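You operate a simulated robot arm through the tools that you are given. There is no shell and no other tool.

You are at the controls of a simulated robot arm. One attempt, no reset.

JOB
Draw the wire back and take the die holder up to its rack.
Fine: close the blue valve lever first; use the empty slot; leave the clamp open. Set down upright: blue die holder.

The check looks at the end state, three seconds after you hand in, the way a careful person would. Anything else that was tipped, shoved, dropped, spilled or broken makes it a failure.

ROBOT AND FRAMES
A 7-joint arm with a two-finger parallel gripper, fixed in place. Base frame: the origin is at the foot of the arm, x ahead of it, y to its left, z up. Lengths are in cm, angles in degrees, forces in N, time in s.
Its first joint turns from -166.0 to 166.0 degrees. Payload 4.4 kg.
The tool frame sits at the grasp point between the pads (the TCP): z along the fingers, y along the line on which they close. The tips reach 2.3 cm beyond it. The gripper opens to 9.4 cm. The fingers are 3.8 cm wide and 1 cm thick; the gripper's body (5.4 by 9.6 cm) begins 3.9 cm behind the TCP.
Orientation is that of the tool frame in the base frame, as a unit quaternion [x, y, z, w]. With the fingers straight down and closing along the base's y, the tool's x points along the base's -x, its y along +y and its z along -z.

CONTROLS
- The arm moves only by the tool nudge_tool. Its argument "commands" is a list of rows, each a list of 7 numbers: the turn, a rotation vector about the tool's x, y, z in units of 4 degrees (1.0 is 4 degrees), then the shift along the tool's x, y, z in units of 20 mm (1.0 is 20 mm), then the closure, from 0 (fully open) to 1 (shut). In form: [[ax, ay, az, dx, dy, dz, grip], ...]. A call has 1 to 20 rows; each row shifts and turns the commanded pose from where the row before left it, along the tool's axes as they then stand. A call with a number of a shift or a turn outside -1 to 1 is refused whole. Each row takes 0.2 s and may step no farther than 5 cm and 8.6 degrees from the row before; otherwise, or with a gripper value out of range, the whole call is refused. A pose out of reach is approached as far as the arm can. The call stops where the force on the tool passes 40 N (or 10 N more than at its start, if that is more) or the arm is blocked; 0.2 s more then pass. The fingers move at their own pace (about 7.2 cm/s each) and stop on an object; they squeeze with about 37 N. The grip force told is the motor's: it shows also when the fingers shut on nothing. Time passes only in rows, and 0.2 s behind the last, so rows that do not move let the fingers close. The reply holds the time, the measured pose of the TCP, the force on the tool along the base axes, the opening and the grip force, in the units named above and with some noise, with the torque about the TCP (base axes, N m) and any sound that the robot's microphone picked up, and new pictures: "show" is both (left out), scene, wrist or none.
- Cameras (640 x 400 px; columns grow to the right, rows downward): "scene" is fixed at [5.04, 49.94, 158.24]; the picture's right is [-0.34, -0.94, 0.00], its down [-0.41, 0.15, -0.90] and it looks along [0.85, -0.31, -0.43] (base axes); focal length 265 px, centre (320, 200). "wrist" rides on the gripper at [8.6, 1.6, -7.5] in the tool frame; the picture's right is [-0.18, 0.98, 0.00], its down [-0.58, -0.11, -0.81] and it looks along [-0.79, -0.15, 0.59] (tool axes); focal length 243 px, centre (320, 200). There is no depth. A picture from a camera that has moved, and an enlarged one, comes with that camera's place and axes in the base frame and with its lens.
- enlarge(camera, box): a new picture of the part [left, top, right, bottom] of that camera's present view, enlarged. The clock stands still meanwhile.
- finish_job(): hands the job in; it is judged then, once.

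Nothing tells you positions but the pictures and the camera data. Unless the task says otherwise, let go and move clear before handing in.

The tools are called after "Call:" by a JSON object that holds its "name" and its "arguments". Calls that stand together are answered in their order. nudge_tool: Moves the arm, as the interface text tells. Its arguments: {"type":"object","properties":{"commands":{"type":"array"},"show":{"type":"string","enum":["both","scene","wrist","none"]}},"required":["commands"]} The other tools are called the same way: enlarge (camera, box) takes an enlarged picture of a part of a camera's view; finish_job () hands the job in.

At the start:

```text
clock: 0.0
tool_pos: [67.22, 40.77, 152.04]
orientation: [0.001, 1.0, 0.0, 0.001]
wrist_force: [-1.0, -0.3, 0.1]
ft_torque: [0.01, 0.0, -0.01]
opening: 9.4
grasp_force: 0.1
```

scene: 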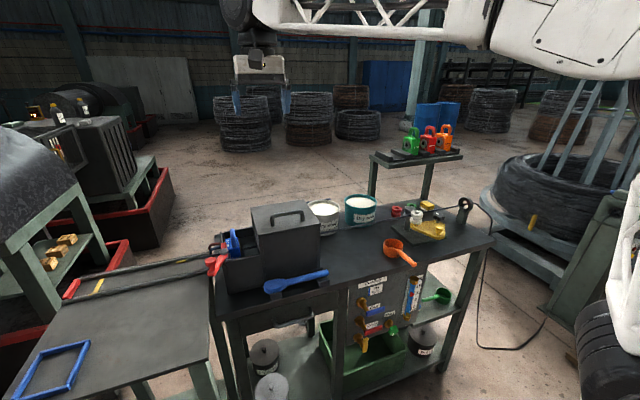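
wrist: 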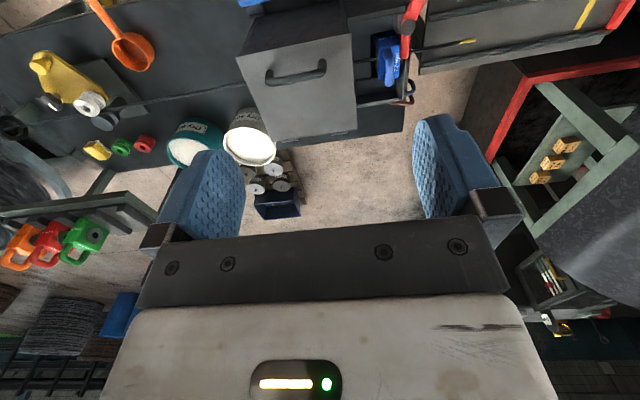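

I see a workbench with a soap box, a blue die holder in a box at the left end, red clamp handle, and a rack with three coloured die holders beyond. I'll look closer before I move.

Call:
{"name": "enlarge", "arguments": {"camera": "scene", "box": [190, 190, 350, 300]}}

Call:
{"name": "enlarge", "arguments": {"camera": "scene", "box": [350, 80, 510, 190]}}

Call:
{"name": "enlarge", "arguments": {"camera": "scene", "box": [330, 170, 510, 290]}}

Call:
{"name": "enlarge", "arguments": {"camera": "scene", "box": [320, 260, 480, 370]}}

Call:
{"name": "enlarge", "arguments": {"camera": "wrist", "box": [230, 0, 490, 150]}}

Call:
{"name": "enlarge", "arguments": {"camera": "wrist", "box": [0, 130, 200, 290]}}

Call:
{"name": "enlarge", "arguments": {"camera": "wrist", "box": [0, 0, 200, 170]}}

Call:
{"name": "enlarge", "arguments": {"camera": "scene", "box": [0, 80, 220, 400]}}

```text
3.64 times, centred on (270, 245) of scene
camera zoom: at [5.04, 49.94, 158.24], right [-0.34, -0.94, 0.0], down [-0.41, 0.15, -0.9], along [0.85, -0.31, -0.43], focal length 964 px, centre (502, 36)
```

zoom: 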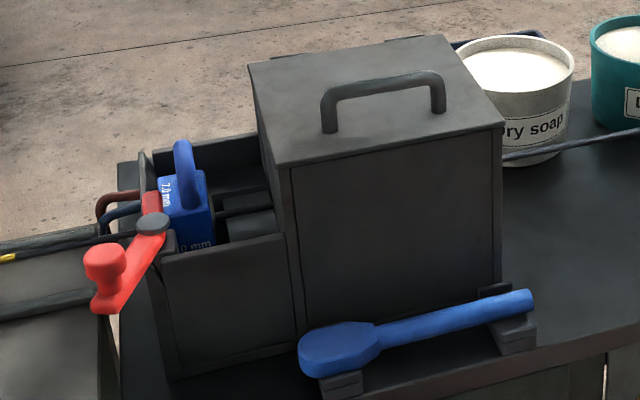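

```text
3.64 times, centred on (430, 135) of scene
camera zoom: at [5.04, 49.94, 158.24], right [-0.34, -0.94, 0.0], down [-0.41, 0.15, -0.9], along [0.85, -0.31, -0.43], focal length 964 px, centre (-80, 436)
```

zoom: 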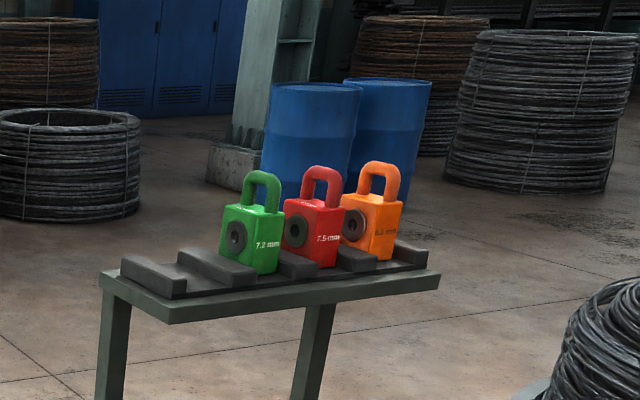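

```text
3.33 times, centred on (420, 230) of scene
camera zoom: at [5.04, 49.94, 158.24], right [-0.34, -0.94, 0.0], down [-0.41, 0.15, -0.9], along [0.85, -0.31, -0.43], focal length 883 px, centre (-13, 100)
```

zoom: 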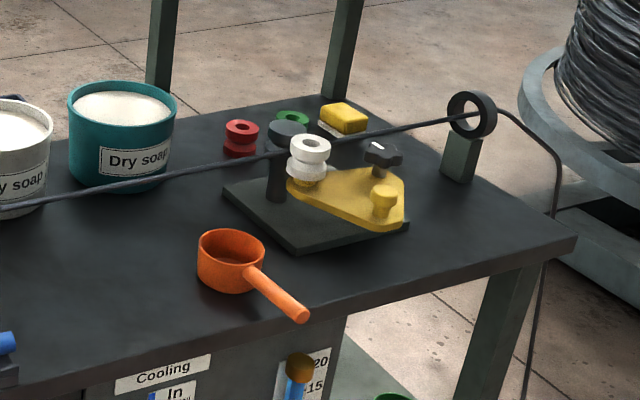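

```text
3.64 times, centred on (400, 315) of scene
camera zoom: at [5.04, 49.94, 158.24], right [-0.34, -0.94, 0.0], down [-0.41, 0.15, -0.9], along [0.85, -0.31, -0.43], focal length 964 px, centre (29, -218)
```

zoom: 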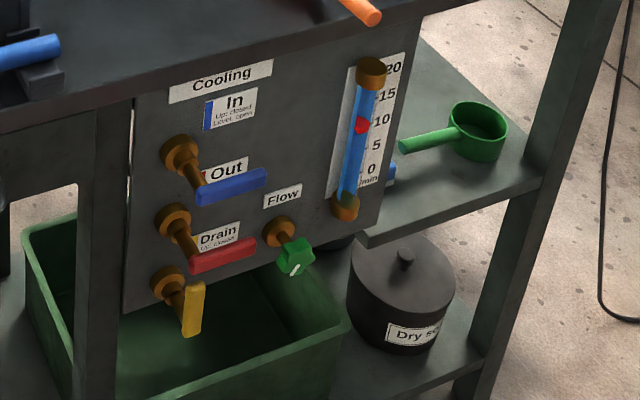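

```text
2.46 times, centred on (360, 75) of wrist
camera zoom: at [58.47, 42.28, 159.47], right [0.18, 0.98, 0.0], down [0.58, -0.11, 0.81], along [0.79, -0.15, -0.59], focal length 597 px, centre (222, 508)
```

zoom: 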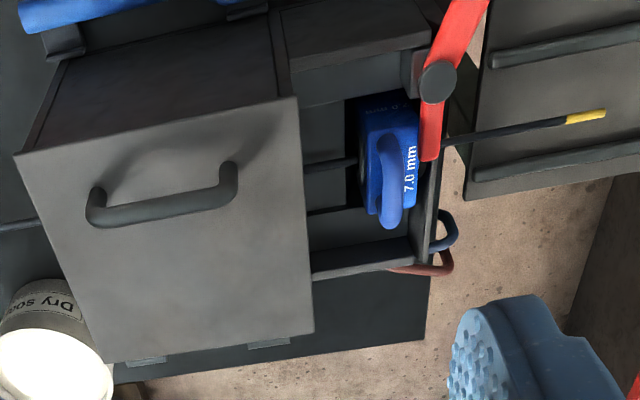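

```text
2.50 times, centred on (100, 210) of wrist
camera zoom: at [58.47, 42.28, 159.47], right [0.18, 0.98, 0.0], down [0.58, -0.11, 0.81], along [0.79, -0.15, -0.59], focal length 606 px, centre (870, 175)
```

zoom: 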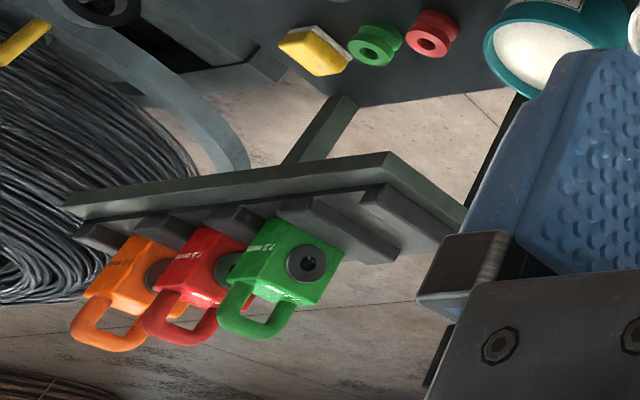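

```text
2.35 times, centred on (100, 85) of wrist
camera zoom: at [58.47, 42.28, 159.47], right [0.18, 0.98, 0.0], down [0.58, -0.11, 0.81], along [0.79, -0.15, -0.59], focal length 571 px, centre (838, 471)
```

zoom: 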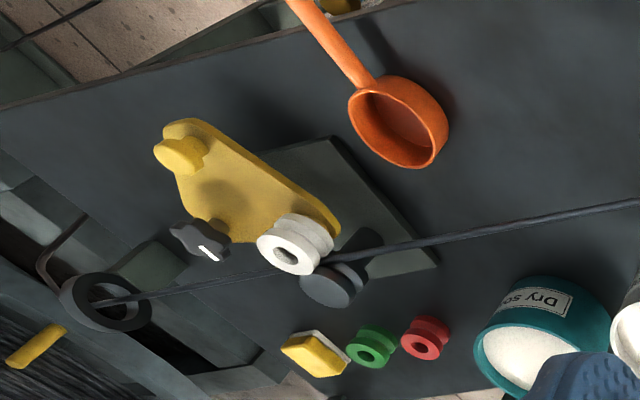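

```text
1.25 times, centred on (110, 240) of scene
camera zoom: at [5.04, 49.94, 158.24], right [-0.34, -0.94, 0.0], down [-0.41, 0.15, -0.9], along [0.85, -0.31, -0.43], focal length 331 px, centre (582, 150)
```

zoom: 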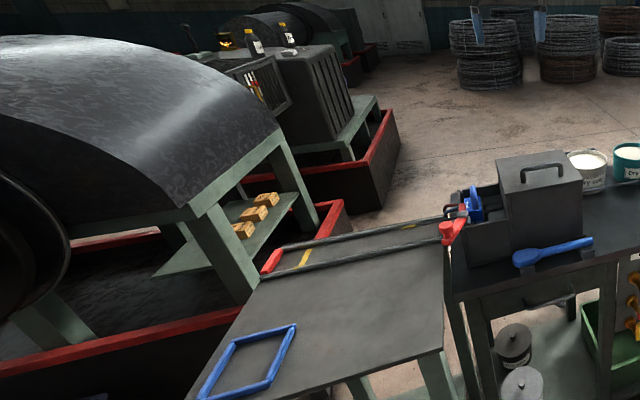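

The die holder sits in the open cell of the soap box, about (85, 50, 109), with the red clamp next to it. The valves are on the front panel and the rack is behind. I'll move the wrist camera in for a better look.

Call:
{"name": "nudge_tool", "arguments": {"commands": [[0, 0, 0, 0.29, 0.5, 0.94, 0], [0, 0, 0, 0.29, 0.5, 0.94, 0], [0, 0, 0, 0.29, 0.5, 0.94, 0], [0, 0, 0, 0.29, 0.5, 0.94, 0], [0, 0, 0, 0.29, 0.5, 0.94, 0], [0, 0, 0, 0.29, 0.5, 0.94, 0], [0, 0, 0, 0.29, 0.5, 0.94, 0], [0, 0, 0, 0.29, 0.5, 0.94, 0], [0, 0, 0, 0.29, 0.5, 0.94, 0]]}}

Call:
{"name": "enlarge", "arguments": {"camera": "wrist", "box": [220, 0, 480, 163]}}

Call:
{"name": "enlarge", "arguments": {"camera": "scene", "box": [340, 265, 440, 365]}}

Call:
{"name": "enlarge", "arguments": {"camera": "scene", "box": [190, 220, 260, 290]}}

```text
clock: 2.0
tool_pos: [61.94, 49.8, 135.26]
orientation: [0.0, 1.0, 0.0, 0.0]
wrist_force: [-0.8, 0.5, -0.2]
ft_torque: [0.0, 0.0, -0.03]
opening: 9.41
grasp_force: 0.1
camera wrist: at [53.29, 51.44, 142.69], right [0.18, 0.98, 0.0], down [0.58, -0.11, 0.81], along [0.79, -0.15, -0.59], focal length 243 px, centre (320, 200)
```

scene: 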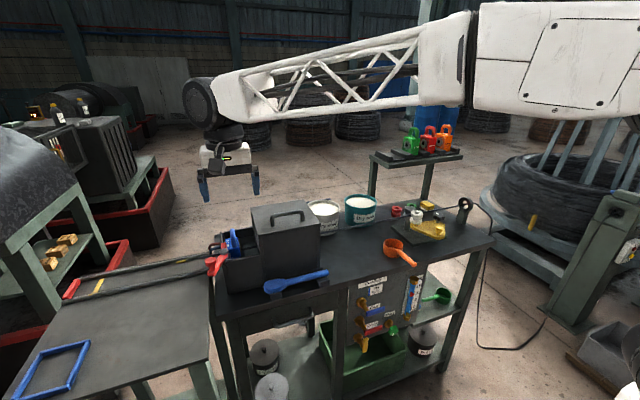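
wrist: 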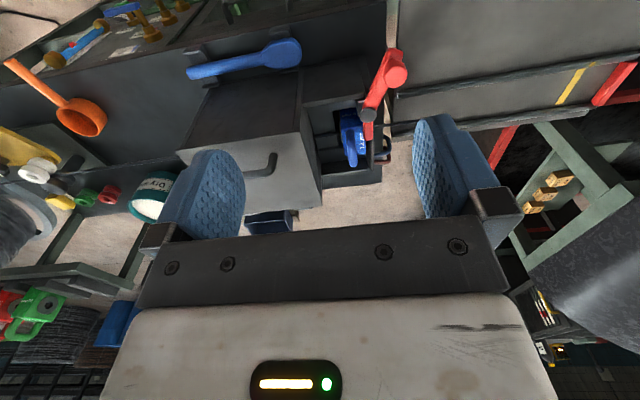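

```text
2.45 times, centred on (350, 82) of wrist
camera zoom: at [53.29, 51.44, 142.69], right [0.18, 0.98, 0.0], down [0.58, -0.11, 0.81], along [0.79, -0.15, -0.59], focal length 595 px, centre (246, 491)
```

zoom: 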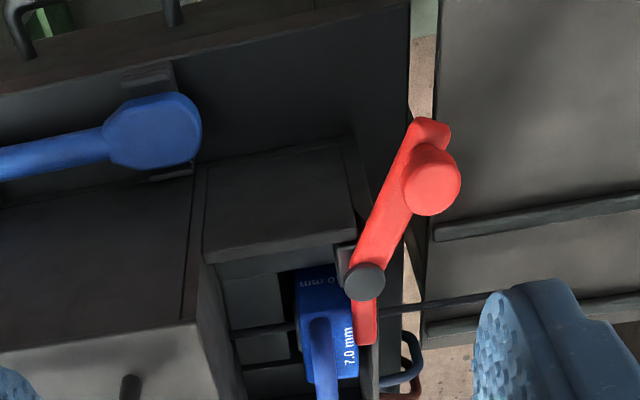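

```text
4.00 times, centred on (390, 315) of scene
camera zoom: at [5.04, 49.94, 158.24], right [-0.34, -0.94, 0.0], down [-0.41, 0.15, -0.9], along [0.85, -0.31, -0.43], focal length 1060 px, centre (40, -260)
```

zoom: 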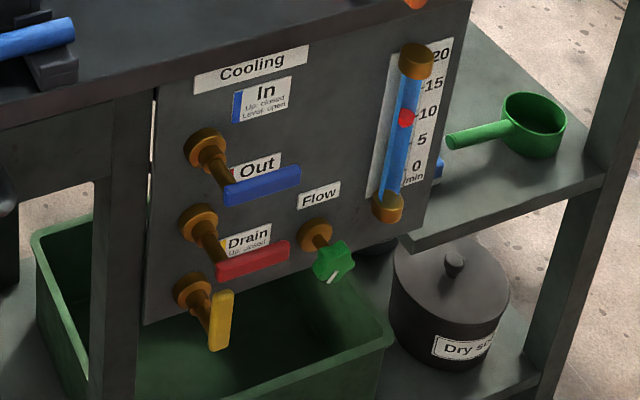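

```text
5.71 times, centred on (225, 255) of scene
camera zoom: at [5.04, 49.94, 158.24], right [-0.34, -0.94, 0.0], down [-0.41, 0.15, -0.9], along [0.85, -0.31, -0.43], focal length 1514 px, centre (863, -114)
```

zoom: 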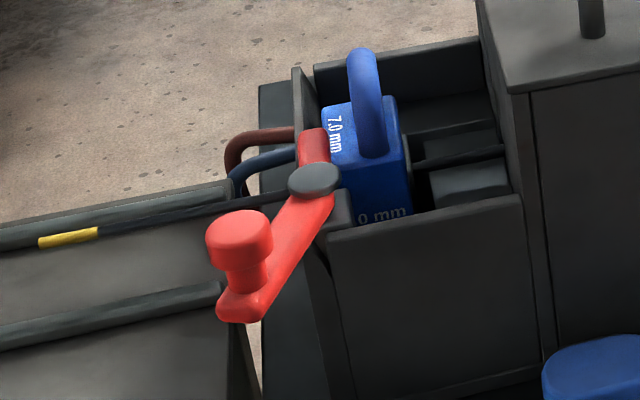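

The die holder handle is at about (84, 51, 110) and the clamp pivot at about (77.5, 55, 109) with its knob at (71, 58, 112). The wire tip is at (85, 70, 103), and the blue "In" lever is level, which means open, near (63.5, 7, 80). The valve comes first: I'll move in front of the panel and pitch the tool to horizontal.

Call:
{"name": "nudge_tool", "arguments": {"commands": [[0, 0, 0, 0.5, -1, 0.6, 0], [0, 0, 0, 0.5, -1, 0.6, 0], [0, 0, 0, 0.5, -1, 0.6, 0], [0, 0, 0, 0.5, -1, 0.6, 0], [0, 0, 0, 0.5, -1, 0.6, 0], [0, 0, 0, 0.5, -1, 0.6, 0], [0, 0, 0, 0.5, -1, 0.6, 0], [0, 0, 0, 0.5, -1, 0.6, 0], [0, 0, 0, 0.5, -1, 0.6, 0], [0, 0, 0, 0.5, -1, 0.6, 0], [0, 0, 0, 0.5, -1, 0.6, 0], [0, 0, 0, 0.5, -1, 0.6, 0], [0, 0, 0, 0.5, -1, 0.6, 0], [0, 0, 0, 0.5, -1, 0.6, 0], [0, 0, 0, 0.5, -1, 0.6, 0], [0, 0, 0, 0.5, -1, 0.6, 0], [0, 0, 0, 0.5, -1, 0.6, 0], [0, 0, 0, 0.5, -1, 0.6, 0], [0, 0, 0, 0.5, -1, 0.6, 0], [0, 0, 0, 0.5, -1, 0.6, 0]]}}

Call:
{"name": "enlarge", "arguments": {"camera": "wrist", "box": [100, 0, 420, 200]}}

```text
clock: 6.2
tool_pos: [42.03, 9.71, 111.1]
orientation: [0.0, 1.0, 0.001, 0.0]
wrist_force: [0.7, 0.3, 0.5]
ft_torque: [-0.02, 0.0, 0.0]
opening: 9.41
grasp_force: 0.1
camera wrist: at [33.36, 11.28, 118.43], right [0.18, 0.98, 0.0], down [0.58, -0.11, 0.81], along [0.79, -0.15, -0.59], focal length 243 px, centre (320, 200)
```

scene: 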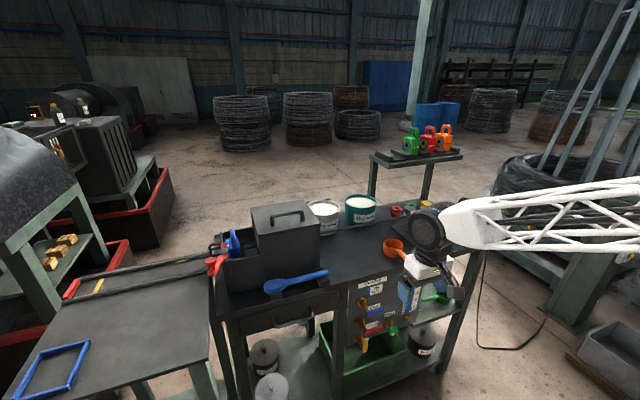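
wrist: 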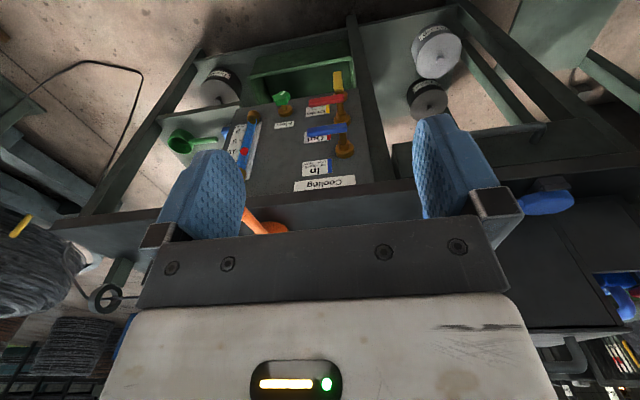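

```text
2.00 times, centred on (260, 100) of wrist
camera zoom: at [33.36, 11.28, 118.43], right [0.18, 0.98, 0.0], down [0.58, -0.11, 0.81], along [0.79, -0.15, -0.59], focal length 485 px, centre (440, 400)
```

zoom: 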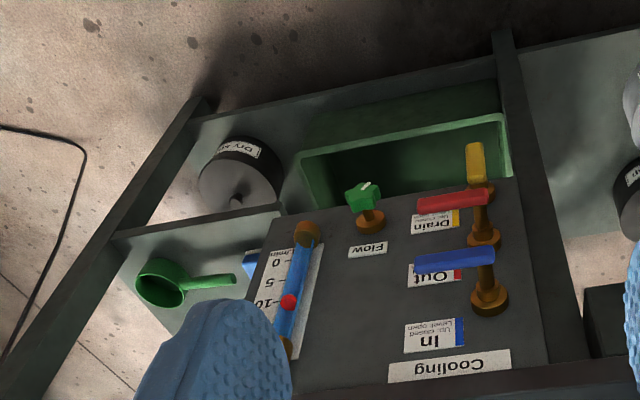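

The blue lever's pivot is at about (64, 10.2, 79.2) and its tip at (63.5, 3.2, 79.2). Now I'll pitch the tool forward and close the fingers to use them as a pusher.

Call:
{"name": "nudge_tool", "arguments": {"commands": [[0, -1, 0, 0, 0, 0, 1], [0, -1, 0, 0, 0, 0, 1], [0, -1, 0, 0, 0, 0, 1], [0, -1, 0, 0, 0, 0, 1], [0, -1, 0, 0, 0, 0, 1], [0, -1, 0, 0, 0, 0, 1], [0, -1, 0, 0, 0, 0, 1], [0, -1, 0, 0, 0, 0, 1], [0, -1, 0, 0, 0, 0, 1], [0, -1, 0, 0, 0, 0, 1], [0, -1, 0, 0, 0, 0, 1], [0, -1, 0, 0, 0, 0, 1], [0, -1, 0, 0, 0, 0, 1], [0, -1, 0, 0, 0, 0, 1], [0, -1, 0, 0, 0, 0, 1], [0, -1, 0, 0, 0, 0, 1], [0, -1, 0, 0, 0, 0, 1], [0, -1, 0, 0, 0, 0, 1], [0, -1, 0, 0, 0, 0, 1], [0, -1, 0, 0, 0, 0, 1]]}}

```text
clock: 10.4
tool_pos: [42.12, 9.61, 111.25]
orientation: [0.0, 0.766, 0.001, 0.643]
wrist_force: [0.0, -0.4, 0.0]
ft_torque: [-0.02, -0.03, 0.02]
opening: 0.0
grasp_force: 36.7
camera wrist: at [33.06, 11.29, 103.84], right [0.03, 0.98, 0.18], down [-0.69, -0.11, 0.71], along [0.72, -0.15, 0.68], focal length 243 px, centre (320, 200)
```

scene: 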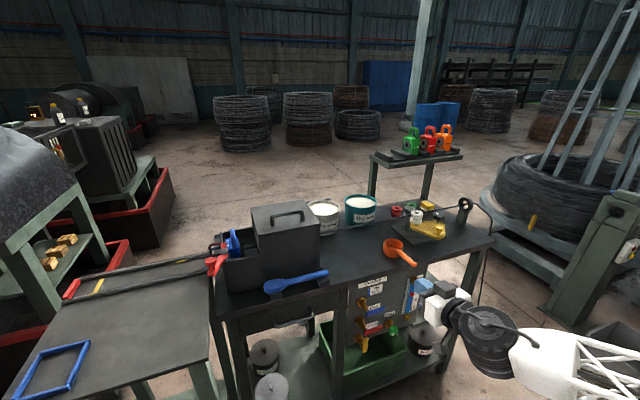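
wrist: 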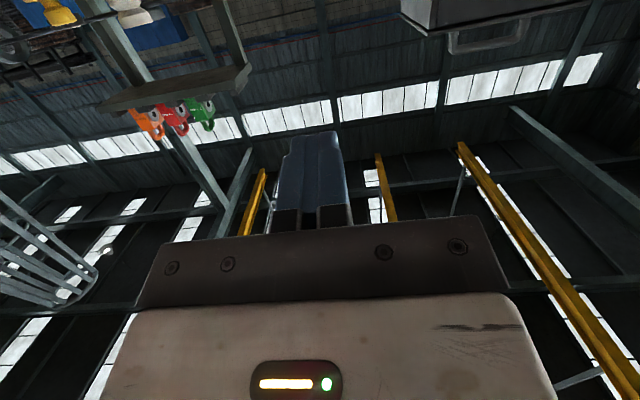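

The tool is now pitched 80°, pointing at the panel. Next I'll lower it in front of the panel to just below lever height, staying clear of the panel.

Call:
{"name": "nudge_tool", "arguments": {"commands": [[0, 0, 0, 0.99, -0.128, 0.175, 1], [0, 0, 0, 0.99, -0.128, 0.175, 1], [0, 0, 0, 0.99, -0.128, 0.175, 1], [0, 0, 0, 0.99, -0.128, 0.175, 1], [0, 0, 0, 0.99, -0.128, 0.175, 1], [0, 0, 0, 0.99, -0.128, 0.175, 1], [0, 0, 0, 0.99, -0.128, 0.175, 1], [0, 0, 0, 0.99, -0.128, 0.175, 1], [0, 0, 0, 0.99, -0.128, 0.175, 1], [0, 0, 0, 0.99, -0.128, 0.175, 1], [0, 0, 0, 0.99, -0.128, 0.175, 1], [0, 0, 0, 0.99, -0.128, 0.175, 1], [0, 0, 0, 0.99, -0.128, 0.175, 1], [0, 0, 0, 0.99, -0.128, 0.175, 1], [0, 0, 0, 0.99, -0.128, 0.175, 1], [0, 0, 0, 0.99, -0.128, 0.175, 1], [0, 0, 0, 0.99, -0.128, 0.175, 1], [0, 0, 0, 0.99, -0.128, 0.175, 1]]}}

Call:
{"name": "enlarge", "arguments": {"camera": "scene", "box": [340, 265, 440, 365]}}

```text
clock: 14.2
tool_pos: [41.85, 5.39, 75.93]
orientation: [-0.003, 0.767, -0.006, 0.641]
wrist_force: [0.8, 0.1, 0.4]
ft_torque: [-0.01, -0.02, -0.01]
opening: 0.0
grasp_force: 37.1
out of reach, approached as far as the arm can: row 18
camera wrist: at [32.86, 6.79, 68.7], right [0.03, 0.98, 0.17], down [-0.69, -0.1, 0.72], along [0.72, -0.14, 0.68], focal length 243 px, centre (320, 200)
```

scene: 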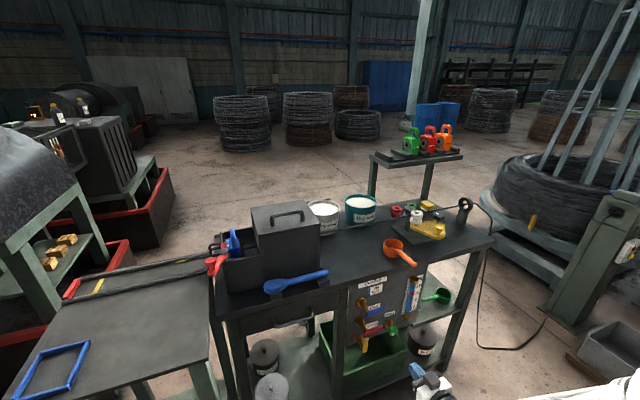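
wrist: 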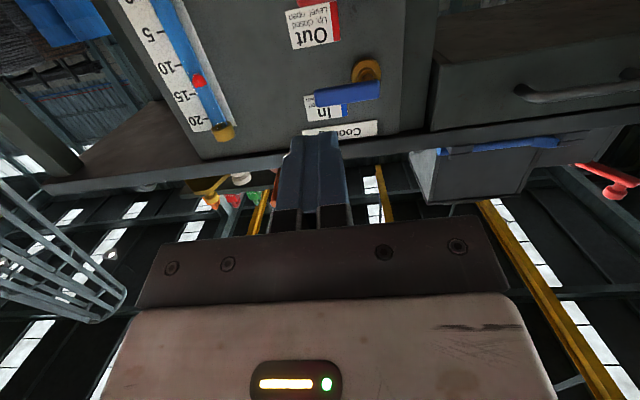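

```text
4.00 times, centred on (390, 315) of scene
camera zoom: at [5.04, 49.94, 158.24], right [-0.34, -0.94, 0.0], down [-0.41, 0.15, -0.9], along [0.85, -0.31, -0.43], focal length 1060 px, centre (40, -260)
```

zoom: 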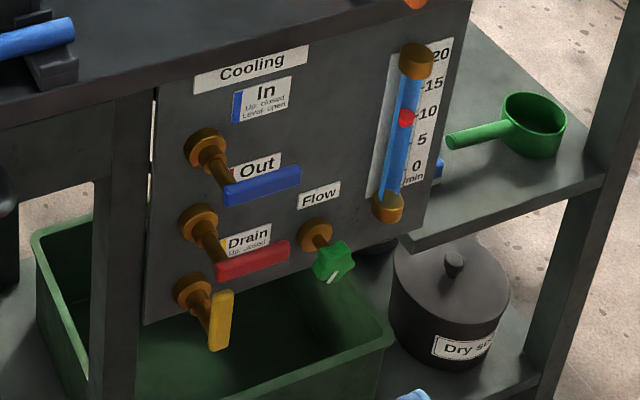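

The lever triangulates again to the same place. Now I'll go forward and stop just short of the lever plane, to check height.

Call:
{"name": "nudge_tool", "arguments": {"commands": [[0, 0, 0, -0.16, 0, 0.98, 1], [0, 0, 0, -0.16, 0, 0.98, 1], [0, 0, 0, -0.16, 0, 0.98, 1], [0, 0, 0, -0.16, 0, 0.98, 1], [0, 0, 0, -0.16, 0, 0.98, 1], [0, 0, 0, -0.16, 0, 0.98, 1], [0, 0, 0, -0.16, 0, 0.98, 1], [0, 0, 0, -0.16, 0, 0.98, 1]]}}

Call:
{"name": "enlarge", "arguments": {"camera": "scene", "box": [340, 265, 440, 365]}}

```text
clock: 16.0
tool_pos: [57.02, 8.31, 77.52]
orientation: [0.002, 0.766, -0.004, 0.642]
wrist_force: [0.1, -0.5, -0.1]
ft_torque: [0.02, -0.01, 0.0]
opening: 0.0
grasp_force: 36.8
out of reach, approached as far as the arm can: row 1, 2, 3, 4, 5, 6, 7, 8
camera wrist: at [48.03, 9.92, 70.18], right [0.04, 0.98, 0.18], down [-0.69, -0.1, 0.71], along [0.72, -0.15, 0.68], focal length 243 px, centre (320, 200)
```

scene: 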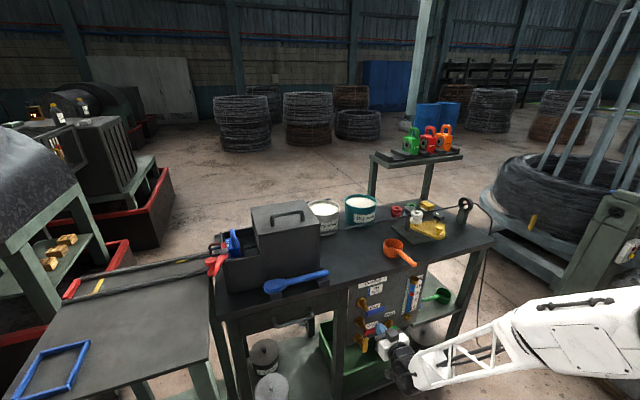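
wrist: 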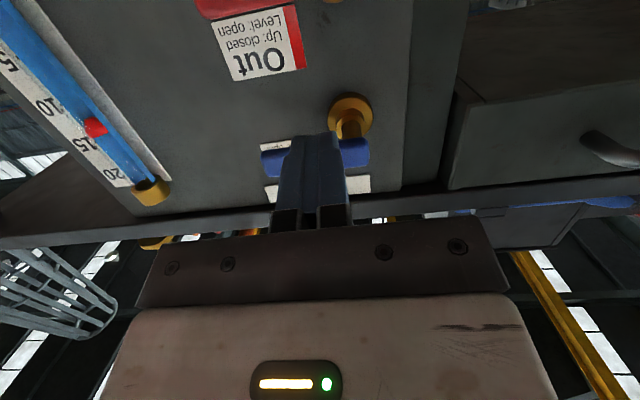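

```text
4.00 times, centred on (390, 315) of scene
camera zoom: at [5.04, 49.94, 158.24], right [-0.34, -0.94, 0.0], down [-0.41, 0.15, -0.9], along [0.85, -0.31, -0.43], focal length 1060 px, centre (40, -260)
```

zoom: 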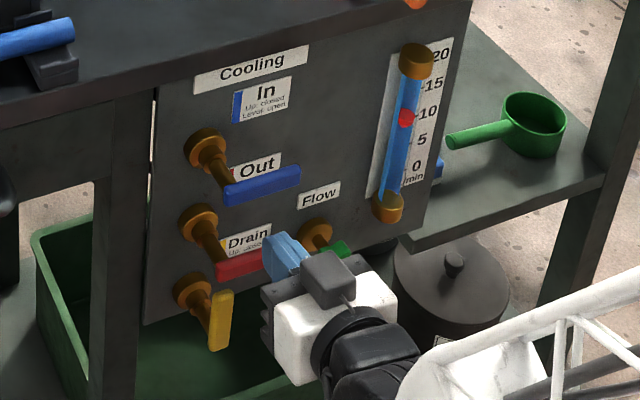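

The arm is near a joint limit in this orientation and has drifted off the commanded pose. I'll relax the pitch by about 20° and see whether it can track again.

Call:
{"name": "nudge_tool", "arguments": {"commands": [[0, 1, 0, 0, 0, -0.2, 1], [0, 1, 0, 0, 0, -0.2, 1], [0, 1, 0, 0, 0, -0.2, 1], [0, 1, 0, 0, 0, -0.2, 1], [0, 1, 0, 0, 0, -0.2, 1]]}}

```text
clock: 17.2
tool_pos: [55.01, 8.3, 78.14]
orientation: [0.0, 0.867, 0.0, 0.499]
wrist_force: [-0.1, -0.4, -0.1]
ft_torque: [-0.01, -0.02, 0.0]
opening: 0.02
grasp_force: 37.3
camera wrist: at [44.18, 9.82, 74.25], right [0.09, 0.98, 0.16], down [-0.41, -0.11, 0.91], along [0.91, -0.15, 0.39], focal length 243 px, centre (320, 200)
```

scene: 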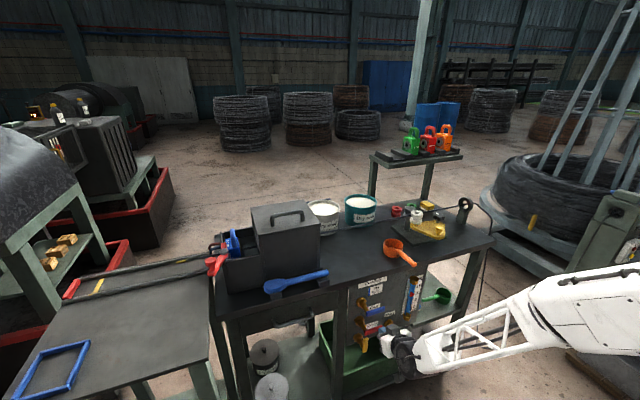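
wrist: 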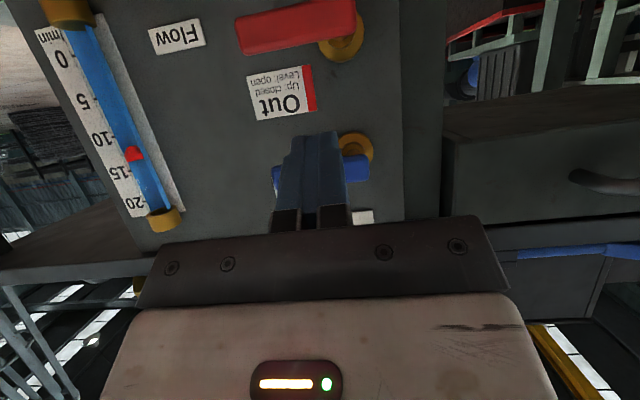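

Tracking is good at 60° pitch. I'll slide the closed fingers in under the blue lever, above the red one.

Call:
{"name": "nudge_tool", "arguments": {"commands": [[0, 0, 0, 0.52, -0.78, 0.3, 1], [0, 0, 0, 0.52, -0.78, 0.3, 1], [0, 0, 0, -0.44, 0, 0.757, 1], [0, 0, 0, -0.44, 0, 0.757, 1], [0, 0, 0, -0.44, 0, 0.757, 1], [0, 0, 0, -0.44, 0, 0.757, 1]]}}

Call:
{"name": "enlarge", "arguments": {"camera": "scene", "box": [340, 265, 440, 365]}}

```text
clock: 18.6
tool_pos: [61.95, 5.82, 75.89]
orientation: [0.002, 0.866, -0.004, 0.499]
wrist_force: [0.4, 0.2, -0.7]
ft_torque: [0.02, 0.01, -0.01]
opening: 0.0
grasp_force: 37.5
out of reach, approached as far as the arm can: row 4
camera wrist: at [51.14, 7.49, 72.04], right [0.1, 0.98, 0.15], down [-0.41, -0.1, 0.91], along [0.91, -0.15, 0.39], focal length 243 px, centre (320, 200)
```

scene: 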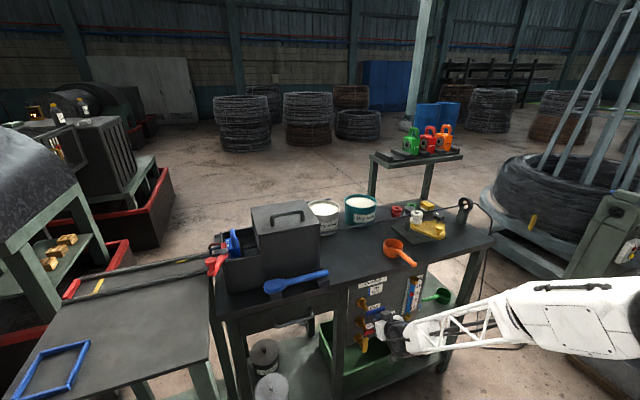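
wrist: 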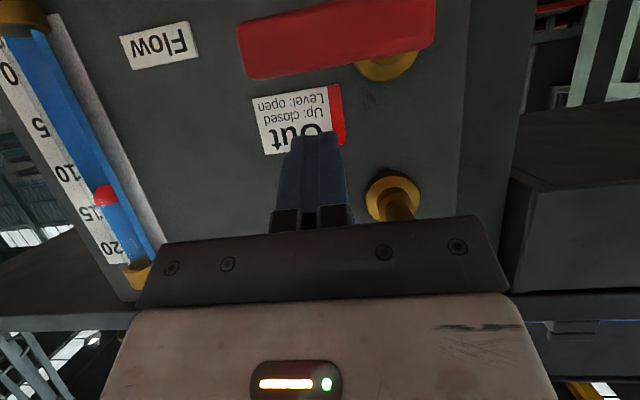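

```text
4.00 times, centred on (390, 315) of scene
camera zoom: at [5.04, 49.94, 158.24], right [-0.34, -0.94, 0.0], down [-0.41, 0.15, -0.9], along [0.85, -0.31, -0.43], focal length 1060 px, centre (40, -260)
```

zoom: 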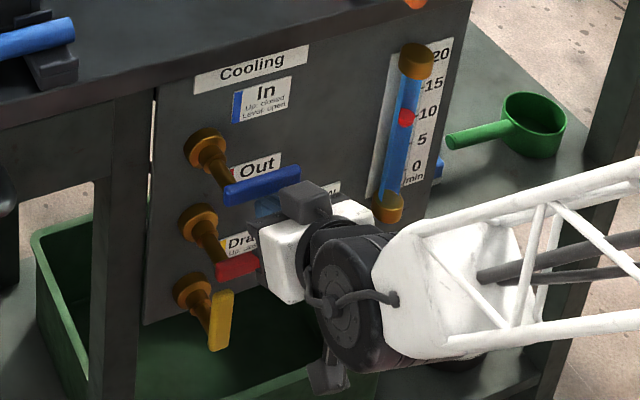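

The fingers are under the blue lever with room to spare. I'll push it up in an arc and check partway.

Call:
{"name": "nudge_tool", "arguments": {"commands": [[0, 0, 0, -0.26, -0.15, -0.15, 1], [0, 0, 0, -0.26, -0.15, -0.15, 1], [0, 0, 0, -0.28, -0.15, -0.16, 1], [0, 0, 0, -0.28, -0.15, -0.16, 1], [0, 0, 0, -0.32, -0.06, -0.18, 1], [0, 0, 0, -0.32, -0.06, -0.18, 1]]}}

Call:
{"name": "enlarge", "arguments": {"camera": "scene", "box": [340, 265, 440, 365]}}

```text
clock: 20.0
tool_pos: [62.13, 4.97, 79.96]
orientation: [0.001, 0.866, -0.002, 0.501]
wrist_force: [0.0, 0.4, 0.0]
ft_torque: [-0.05, -0.02, 0.0]
opening: 0.0
grasp_force: 36.7
out of reach, approached as far as the arm can: row 1, 4
camera wrist: at [51.14, 6.61, 76.16], right [0.1, 0.98, 0.16], down [-0.41, -0.1, 0.91], along [0.91, -0.15, 0.39], focal length 243 px, centre (320, 200)
```

scene: 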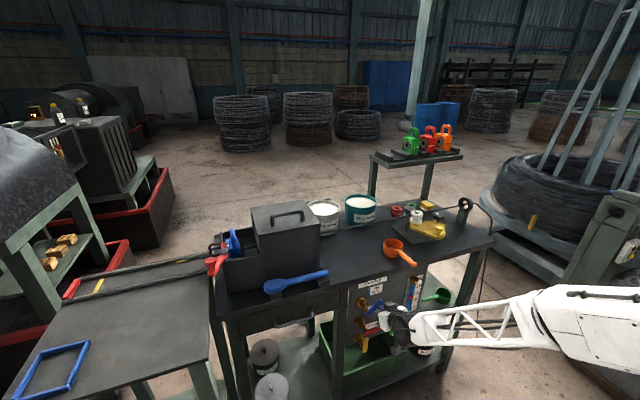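
wrist: 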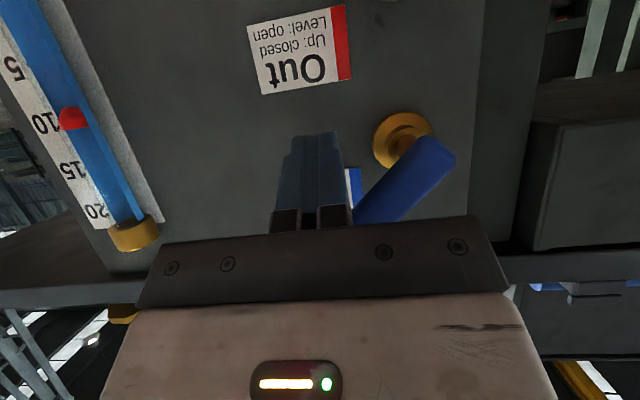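

```text
4.00 times, centred on (390, 315) of scene
camera zoom: at [5.04, 49.94, 158.24], right [-0.34, -0.94, 0.0], down [-0.41, 0.15, -0.9], along [0.85, -0.31, -0.43], focal length 1060 px, centre (40, -260)
```

zoom: 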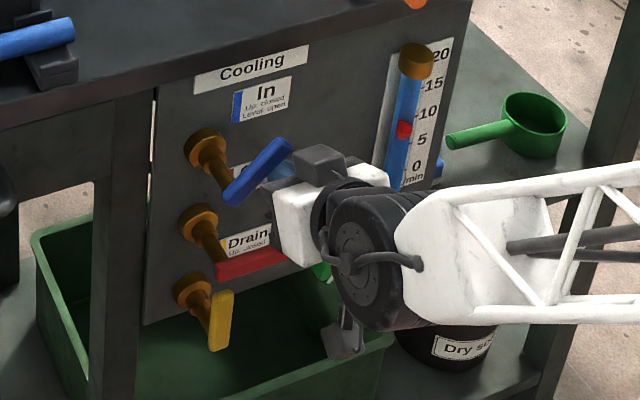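

The lever is turning, and the flow indicator is falling. Continuing the arc until the lever is vertical.

Call:
{"name": "nudge_tool", "arguments": {"commands": [[0, 0, 0, -0.32, -0.09, -0.18, 1], [0, 0, 0, -0.32, -0.09, -0.18, 1], [0, 0, 0, -0.33, 0.19, -0.19, 1], [0, 0, 0, -0.33, 0.19, -0.19, 1], [0, 0, 0, -0.27, 0.32, -0.15, 1], [0, 0, 0, -0.27, 0.32, -0.15, 1], [0, 0, 0, -0.17, 0.38, -0.1, 1], [0, 0, 0, -0.17, 0.38, -0.1, 1]]}}

Call:
{"name": "enlarge", "arguments": {"camera": "scene", "box": [340, 265, 440, 365]}}

```text
clock: 21.8
tool_pos: [62.01, 7.65, 84.82]
orientation: [0.002, 0.866, 0.0, 0.5]
wrist_force: [4.3, -27.3, -1.8]
ft_torque: [0.07, -0.01, -0.12]
opening: 0.0
grasp_force: 36.9
stopped in row 8: the force on the tool passed its limit at 55 N (the readings are from after the stop); the commanded pose is now the measured one
camera wrist: at [51.17, 9.33, 80.98], right [0.1, 0.98, 0.16], down [-0.41, -0.11, 0.91], along [0.91, -0.15, 0.39], focal length 243 px, centre (320, 200)
```

scene: 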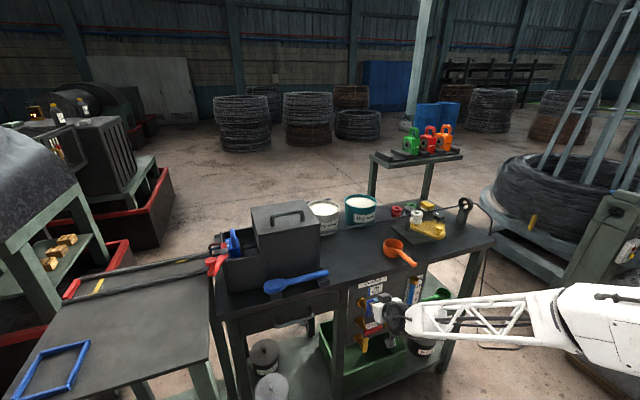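
wrist: 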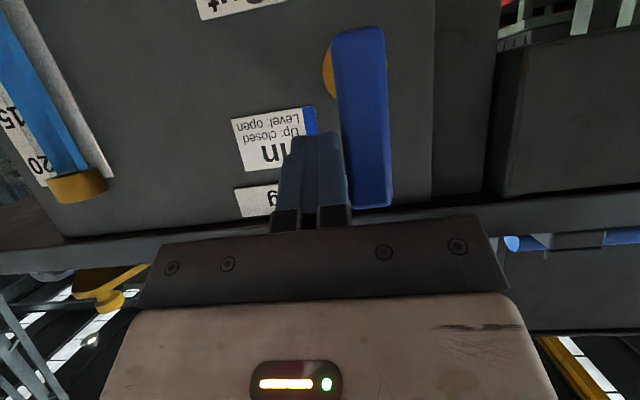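

```text
4.00 times, centred on (390, 315) of scene
camera zoom: at [5.04, 49.94, 158.24], right [-0.34, -0.94, 0.0], down [-0.41, 0.15, -0.9], along [0.85, -0.31, -0.43], focal length 1060 px, centre (40, -260)
```

zoom: 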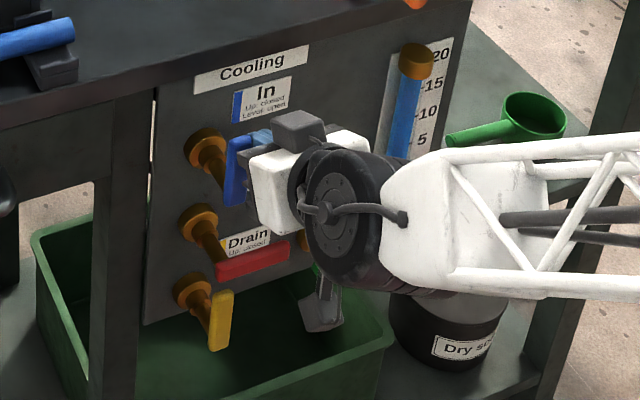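

The lever is vertical against its stop, so the valve is closed. I'll back off, retract, and raise the arm while un-pitching.

Call:
{"name": "nudge_tool", "arguments": {"commands": [[0, 0, 0, 0, -0.5, 0, 1], [0, 0, 0, 0.53, 0, -0.93, 1], [0, 0, 0, 0.53, 0, -0.93, 1], [0, 0, 0, 0.53, 0, -0.93, 1], [0, 0, 0, 0.53, 0, -0.93, 1], [0, 0, 0, 0.53, 0, -0.93, 1], [0, 0, 0, 0.53, 0, -0.93, 1], [0, 0, 0, -1, 0, -0.58, 1], [0, 0, 0, -1, 0, -0.58, 1], [0, 0, 0, -1, 0, -0.58, 1], [0, 0, 0, -1, 0, -0.58, 1], [0, 0, 0, -1, 0, -0.58, 1], [0, 0, 0, -1, 0, -0.58, 1], [0, 0, 0, -1, 0, -0.58, 1], [0, 0, 0, -1, 0, -0.58, 1], [0, 0, 0, -1, 0, -0.58, 1], [0, 0, 0, -1, 0, -0.58, 1], [0, 0, 0, -1, 0, -0.58, 1]]}}

Call:
{"name": "nudge_tool", "arguments": {"commands": [[0, 1, 0, 0, 0, 0, 1], [0, 1, 0, 0, 0, 0, 1], [0, 1, 0, 0, 0, 0, 1], [0, 1, 0, 0, 0, 0, 1], [0, 1, 0, 0, 0, 0, 1], [0, 1, 0, 0, 0, 0, 1], [0, 1, 0, 0, 0, 0, 1], [0, 1, 0, 0, 0, 0, 1], [0, 1, 0, 0, 0, 0, 1], [0, 1, 0, 0, 0, 0, 1], [0, 1, 0, 0, 0, 0, 1], [0, 1, 0, 0, 0, 0, 1], [0, 1, 0, 0, 0, 0, 1], [0, 1, 0, 0, 0, 0, 1], [0, 1, 0, 0, 0, 0, 1]]}}

Call:
{"name": "enlarge", "arguments": {"camera": "scene", "box": [340, 265, 440, 365]}}

```text
clock: 25.6
tool_pos: [49.14, 6.75, 110.37]
orientation: [0.001, 0.867, -0.001, 0.499]
wrist_force: [-0.3, 0.0, 0.0]
ft_torque: [-0.02, -0.01, 0.01]
opening: 0.0
grasp_force: 37.6
camera wrist: at [38.27, 8.45, 106.52], right [0.09, 0.98, 0.16], down [-0.41, -0.11, 0.91], along [0.91, -0.15, 0.39], focal length 243 px, centre (320, 200)
```

scene: 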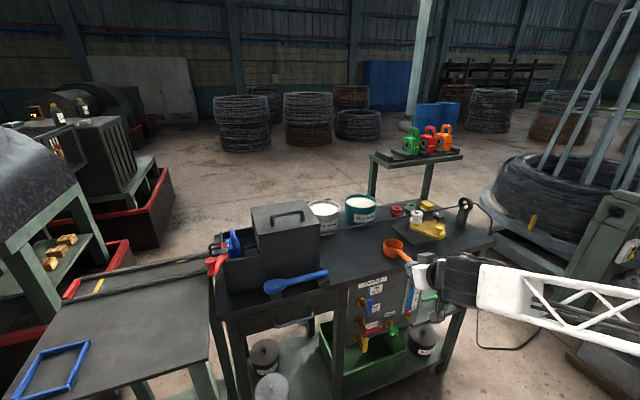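
wrist: 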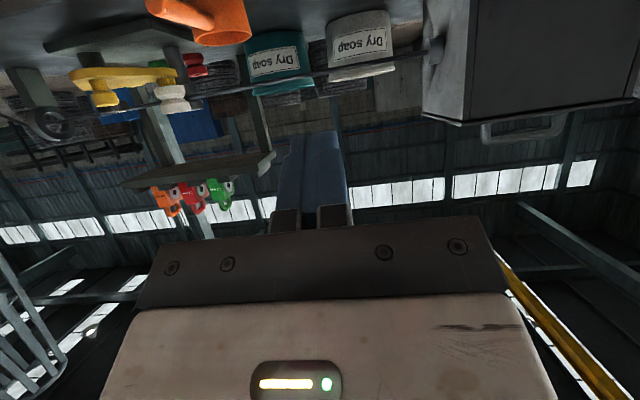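

```text
clock: 28.8
tool_pos: [49.05, 6.82, 110.3]
orientation: [0.001, 1.0, 0.001, -0.001]
wrist_force: [0.3, -0.5, -0.4]
ft_torque: [0.0, -0.01, 0.02]
opening: 0.0
grasp_force: 37.3
camera wrist: at [40.41, 8.41, 117.71], right [0.19, 0.98, 0.0], down [0.58, -0.11, 0.81], along [0.79, -0.15, -0.59], focal length 243 px, centre (320, 200)
```

scene: 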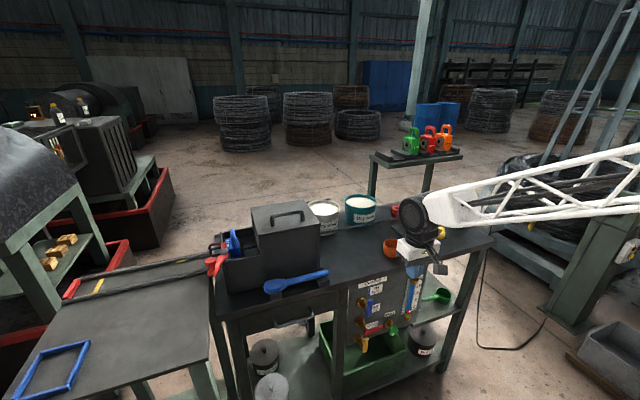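
wrist: 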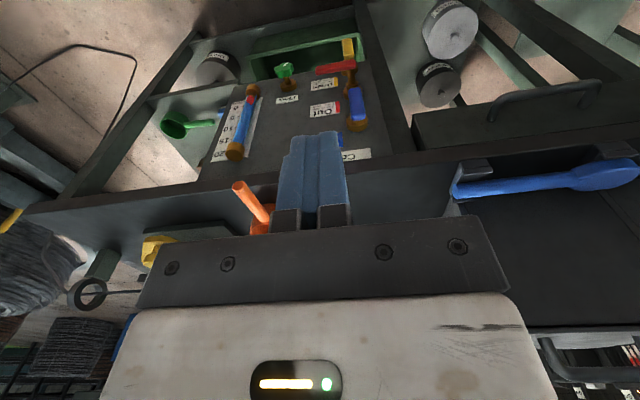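

```text
4.00 times, centred on (390, 315) of scene
camera zoom: at [5.04, 49.94, 158.24], right [-0.34, -0.94, 0.0], down [-0.41, 0.15, -0.9], along [0.85, -0.31, -0.43], focal length 1060 px, centre (40, -260)
```

zoom: 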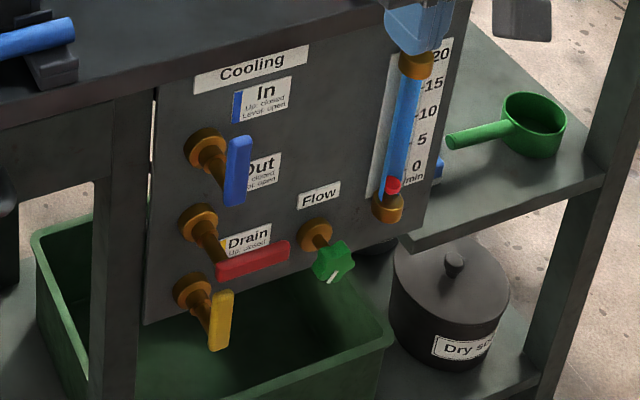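

The flow reads 0 and the valve is closed. Now I'll look at the die cell, wire and clamp from close above.

Call:
{"name": "nudge_tool", "arguments": {"commands": [[0, 0, 0, -0.44, 1, -0.305, 0], [0, 0, 0, -0.44, 1, -0.305, 0], [0, 0, 0, -0.44, 1, -0.305, 0], [0, 0, 0, -0.44, 1, -0.305, 0], [0, 0, 0, -0.44, 1, -0.305, 0], [0, 0, 0, -0.44, 1, -0.305, 0], [0, 0, 0, -0.44, 1, -0.305, 0], [0, 0, 0, -0.44, 1, -0.305, 0], [0, 0, 0, -0.44, 1, -0.305, 0], [0, 0, 0, -0.44, 1, -0.305, 0], [0, 0, 0, -0.44, 1, -0.305, 0], [0, 0, 0, -0.44, 1, -0.305, 0], [0, 0, 0, -0.44, 1, -0.305, 0], [0, 0, 0, -0.44, 1, -0.305, 0], [0, 0, 0, -0.44, 1, -0.305, 0], [0, 0, 0, -0.44, 1, -0.305, 0], [0, 0, 0, -0.44, 1, -0.305, 0], [0, 0, 0, -0.44, 1, -0.305, 0], [0, 0, 0, -0.44, 1, -0.305, 0], [0, 0, 0, -0.44, 1, -0.305, 0]]}}

Call:
{"name": "enlarge", "arguments": {"camera": "wrist", "box": [200, 0, 440, 150]}}

Call:
{"name": "enlarge", "arguments": {"camera": "wrist", "box": [270, 40, 390, 115]}}

```text
clock: 33.0
tool_pos: [66.9, 46.81, 122.28]
orientation: [0.001, 1.0, 0.0, -0.001]
wrist_force: [0.0, 0.0, 0.1]
ft_torque: [0.01, -0.01, 0.02]
opening: 9.4
grasp_force: 0.2
camera wrist: at [58.15, 48.46, 129.79], right [0.19, 0.98, 0.0], down [0.58, -0.11, 0.81], along [0.79, -0.15, -0.59], focal length 243 px, centre (320, 200)
```

scene: 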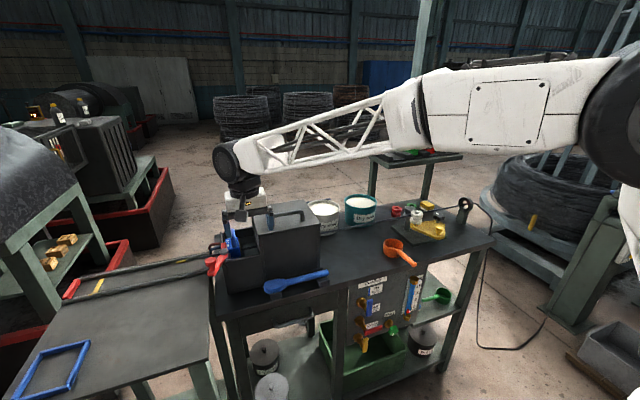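
wrist: 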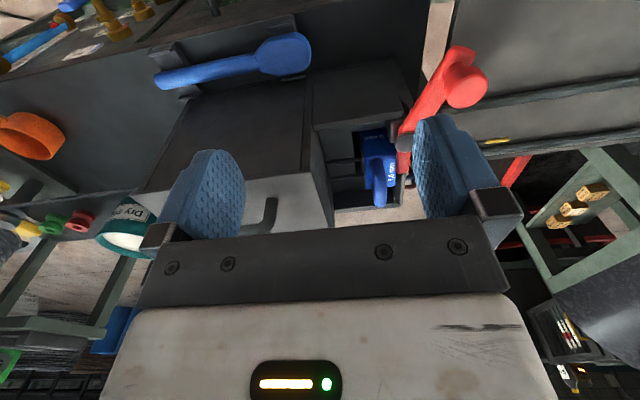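

```text
2.67 times, centred on (320, 75) of wrist
camera zoom: at [58.15, 48.46, 129.79], right [0.19, 0.98, 0.0], down [0.58, -0.11, 0.81], along [0.79, -0.15, -0.59], focal length 647 px, centre (320, 533)
```

zoom: 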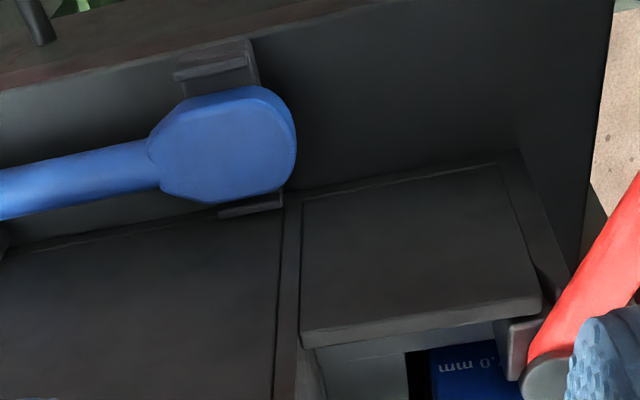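

```text
5.33 times, centred on (330, 78) of wrist
camera zoom: at [58.15, 48.46, 129.79], right [0.19, 0.98, 0.0], down [0.58, -0.11, 0.81], along [0.79, -0.15, -0.59], focal length 1294 px, centre (267, 853)
```

zoom: 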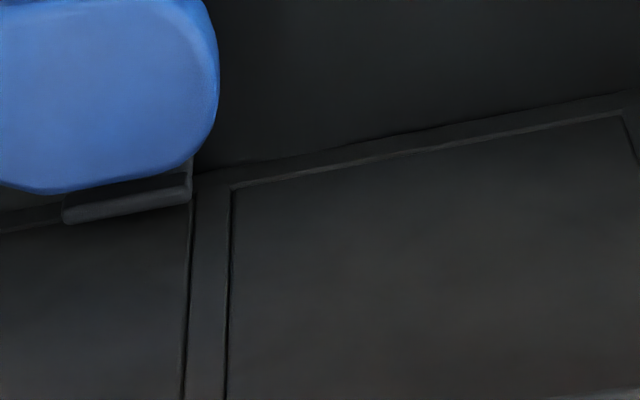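

I'll zoom on the die cell in this view.

Call:
{"name": "enlarge", "arguments": {"camera": "wrist", "box": [320, 110, 440, 220]}}

Call:
{"name": "enlarge", "arguments": {"camera": "scene", "box": [195, 215, 275, 275]}}

```text
3.64 times, centred on (380, 165) of wrist
camera zoom: at [58.15, 48.46, 129.79], right [0.19, 0.98, 0.0], down [0.58, -0.11, 0.81], along [0.79, -0.15, -0.59], focal length 882 px, centre (102, 327)
```

zoom: 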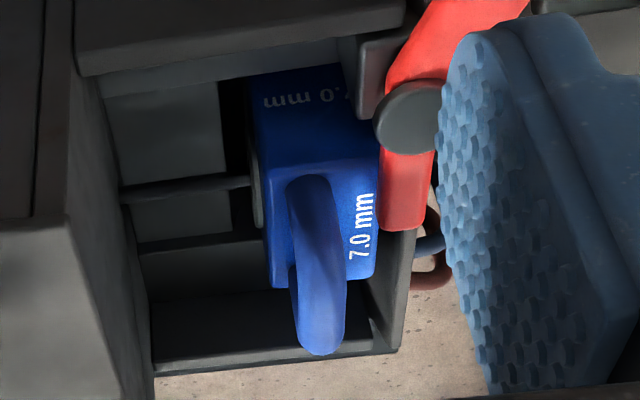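

```text
6.67 times, centred on (235, 245) of scene
camera zoom: at [5.04, 49.94, 158.24], right [-0.34, -0.94, 0.0], down [-0.41, 0.15, -0.9], along [0.85, -0.31, -0.43], focal length 1767 px, centre (887, -100)
```

zoom: 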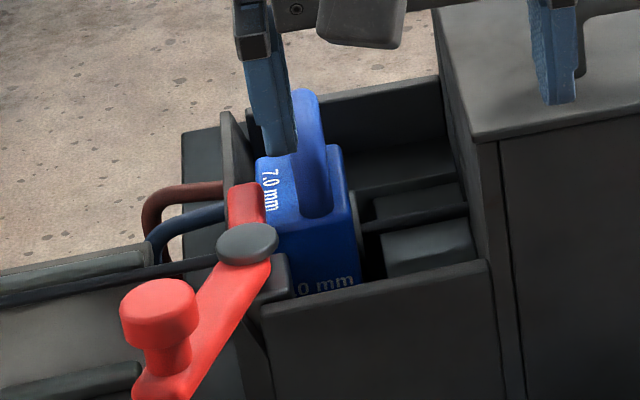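

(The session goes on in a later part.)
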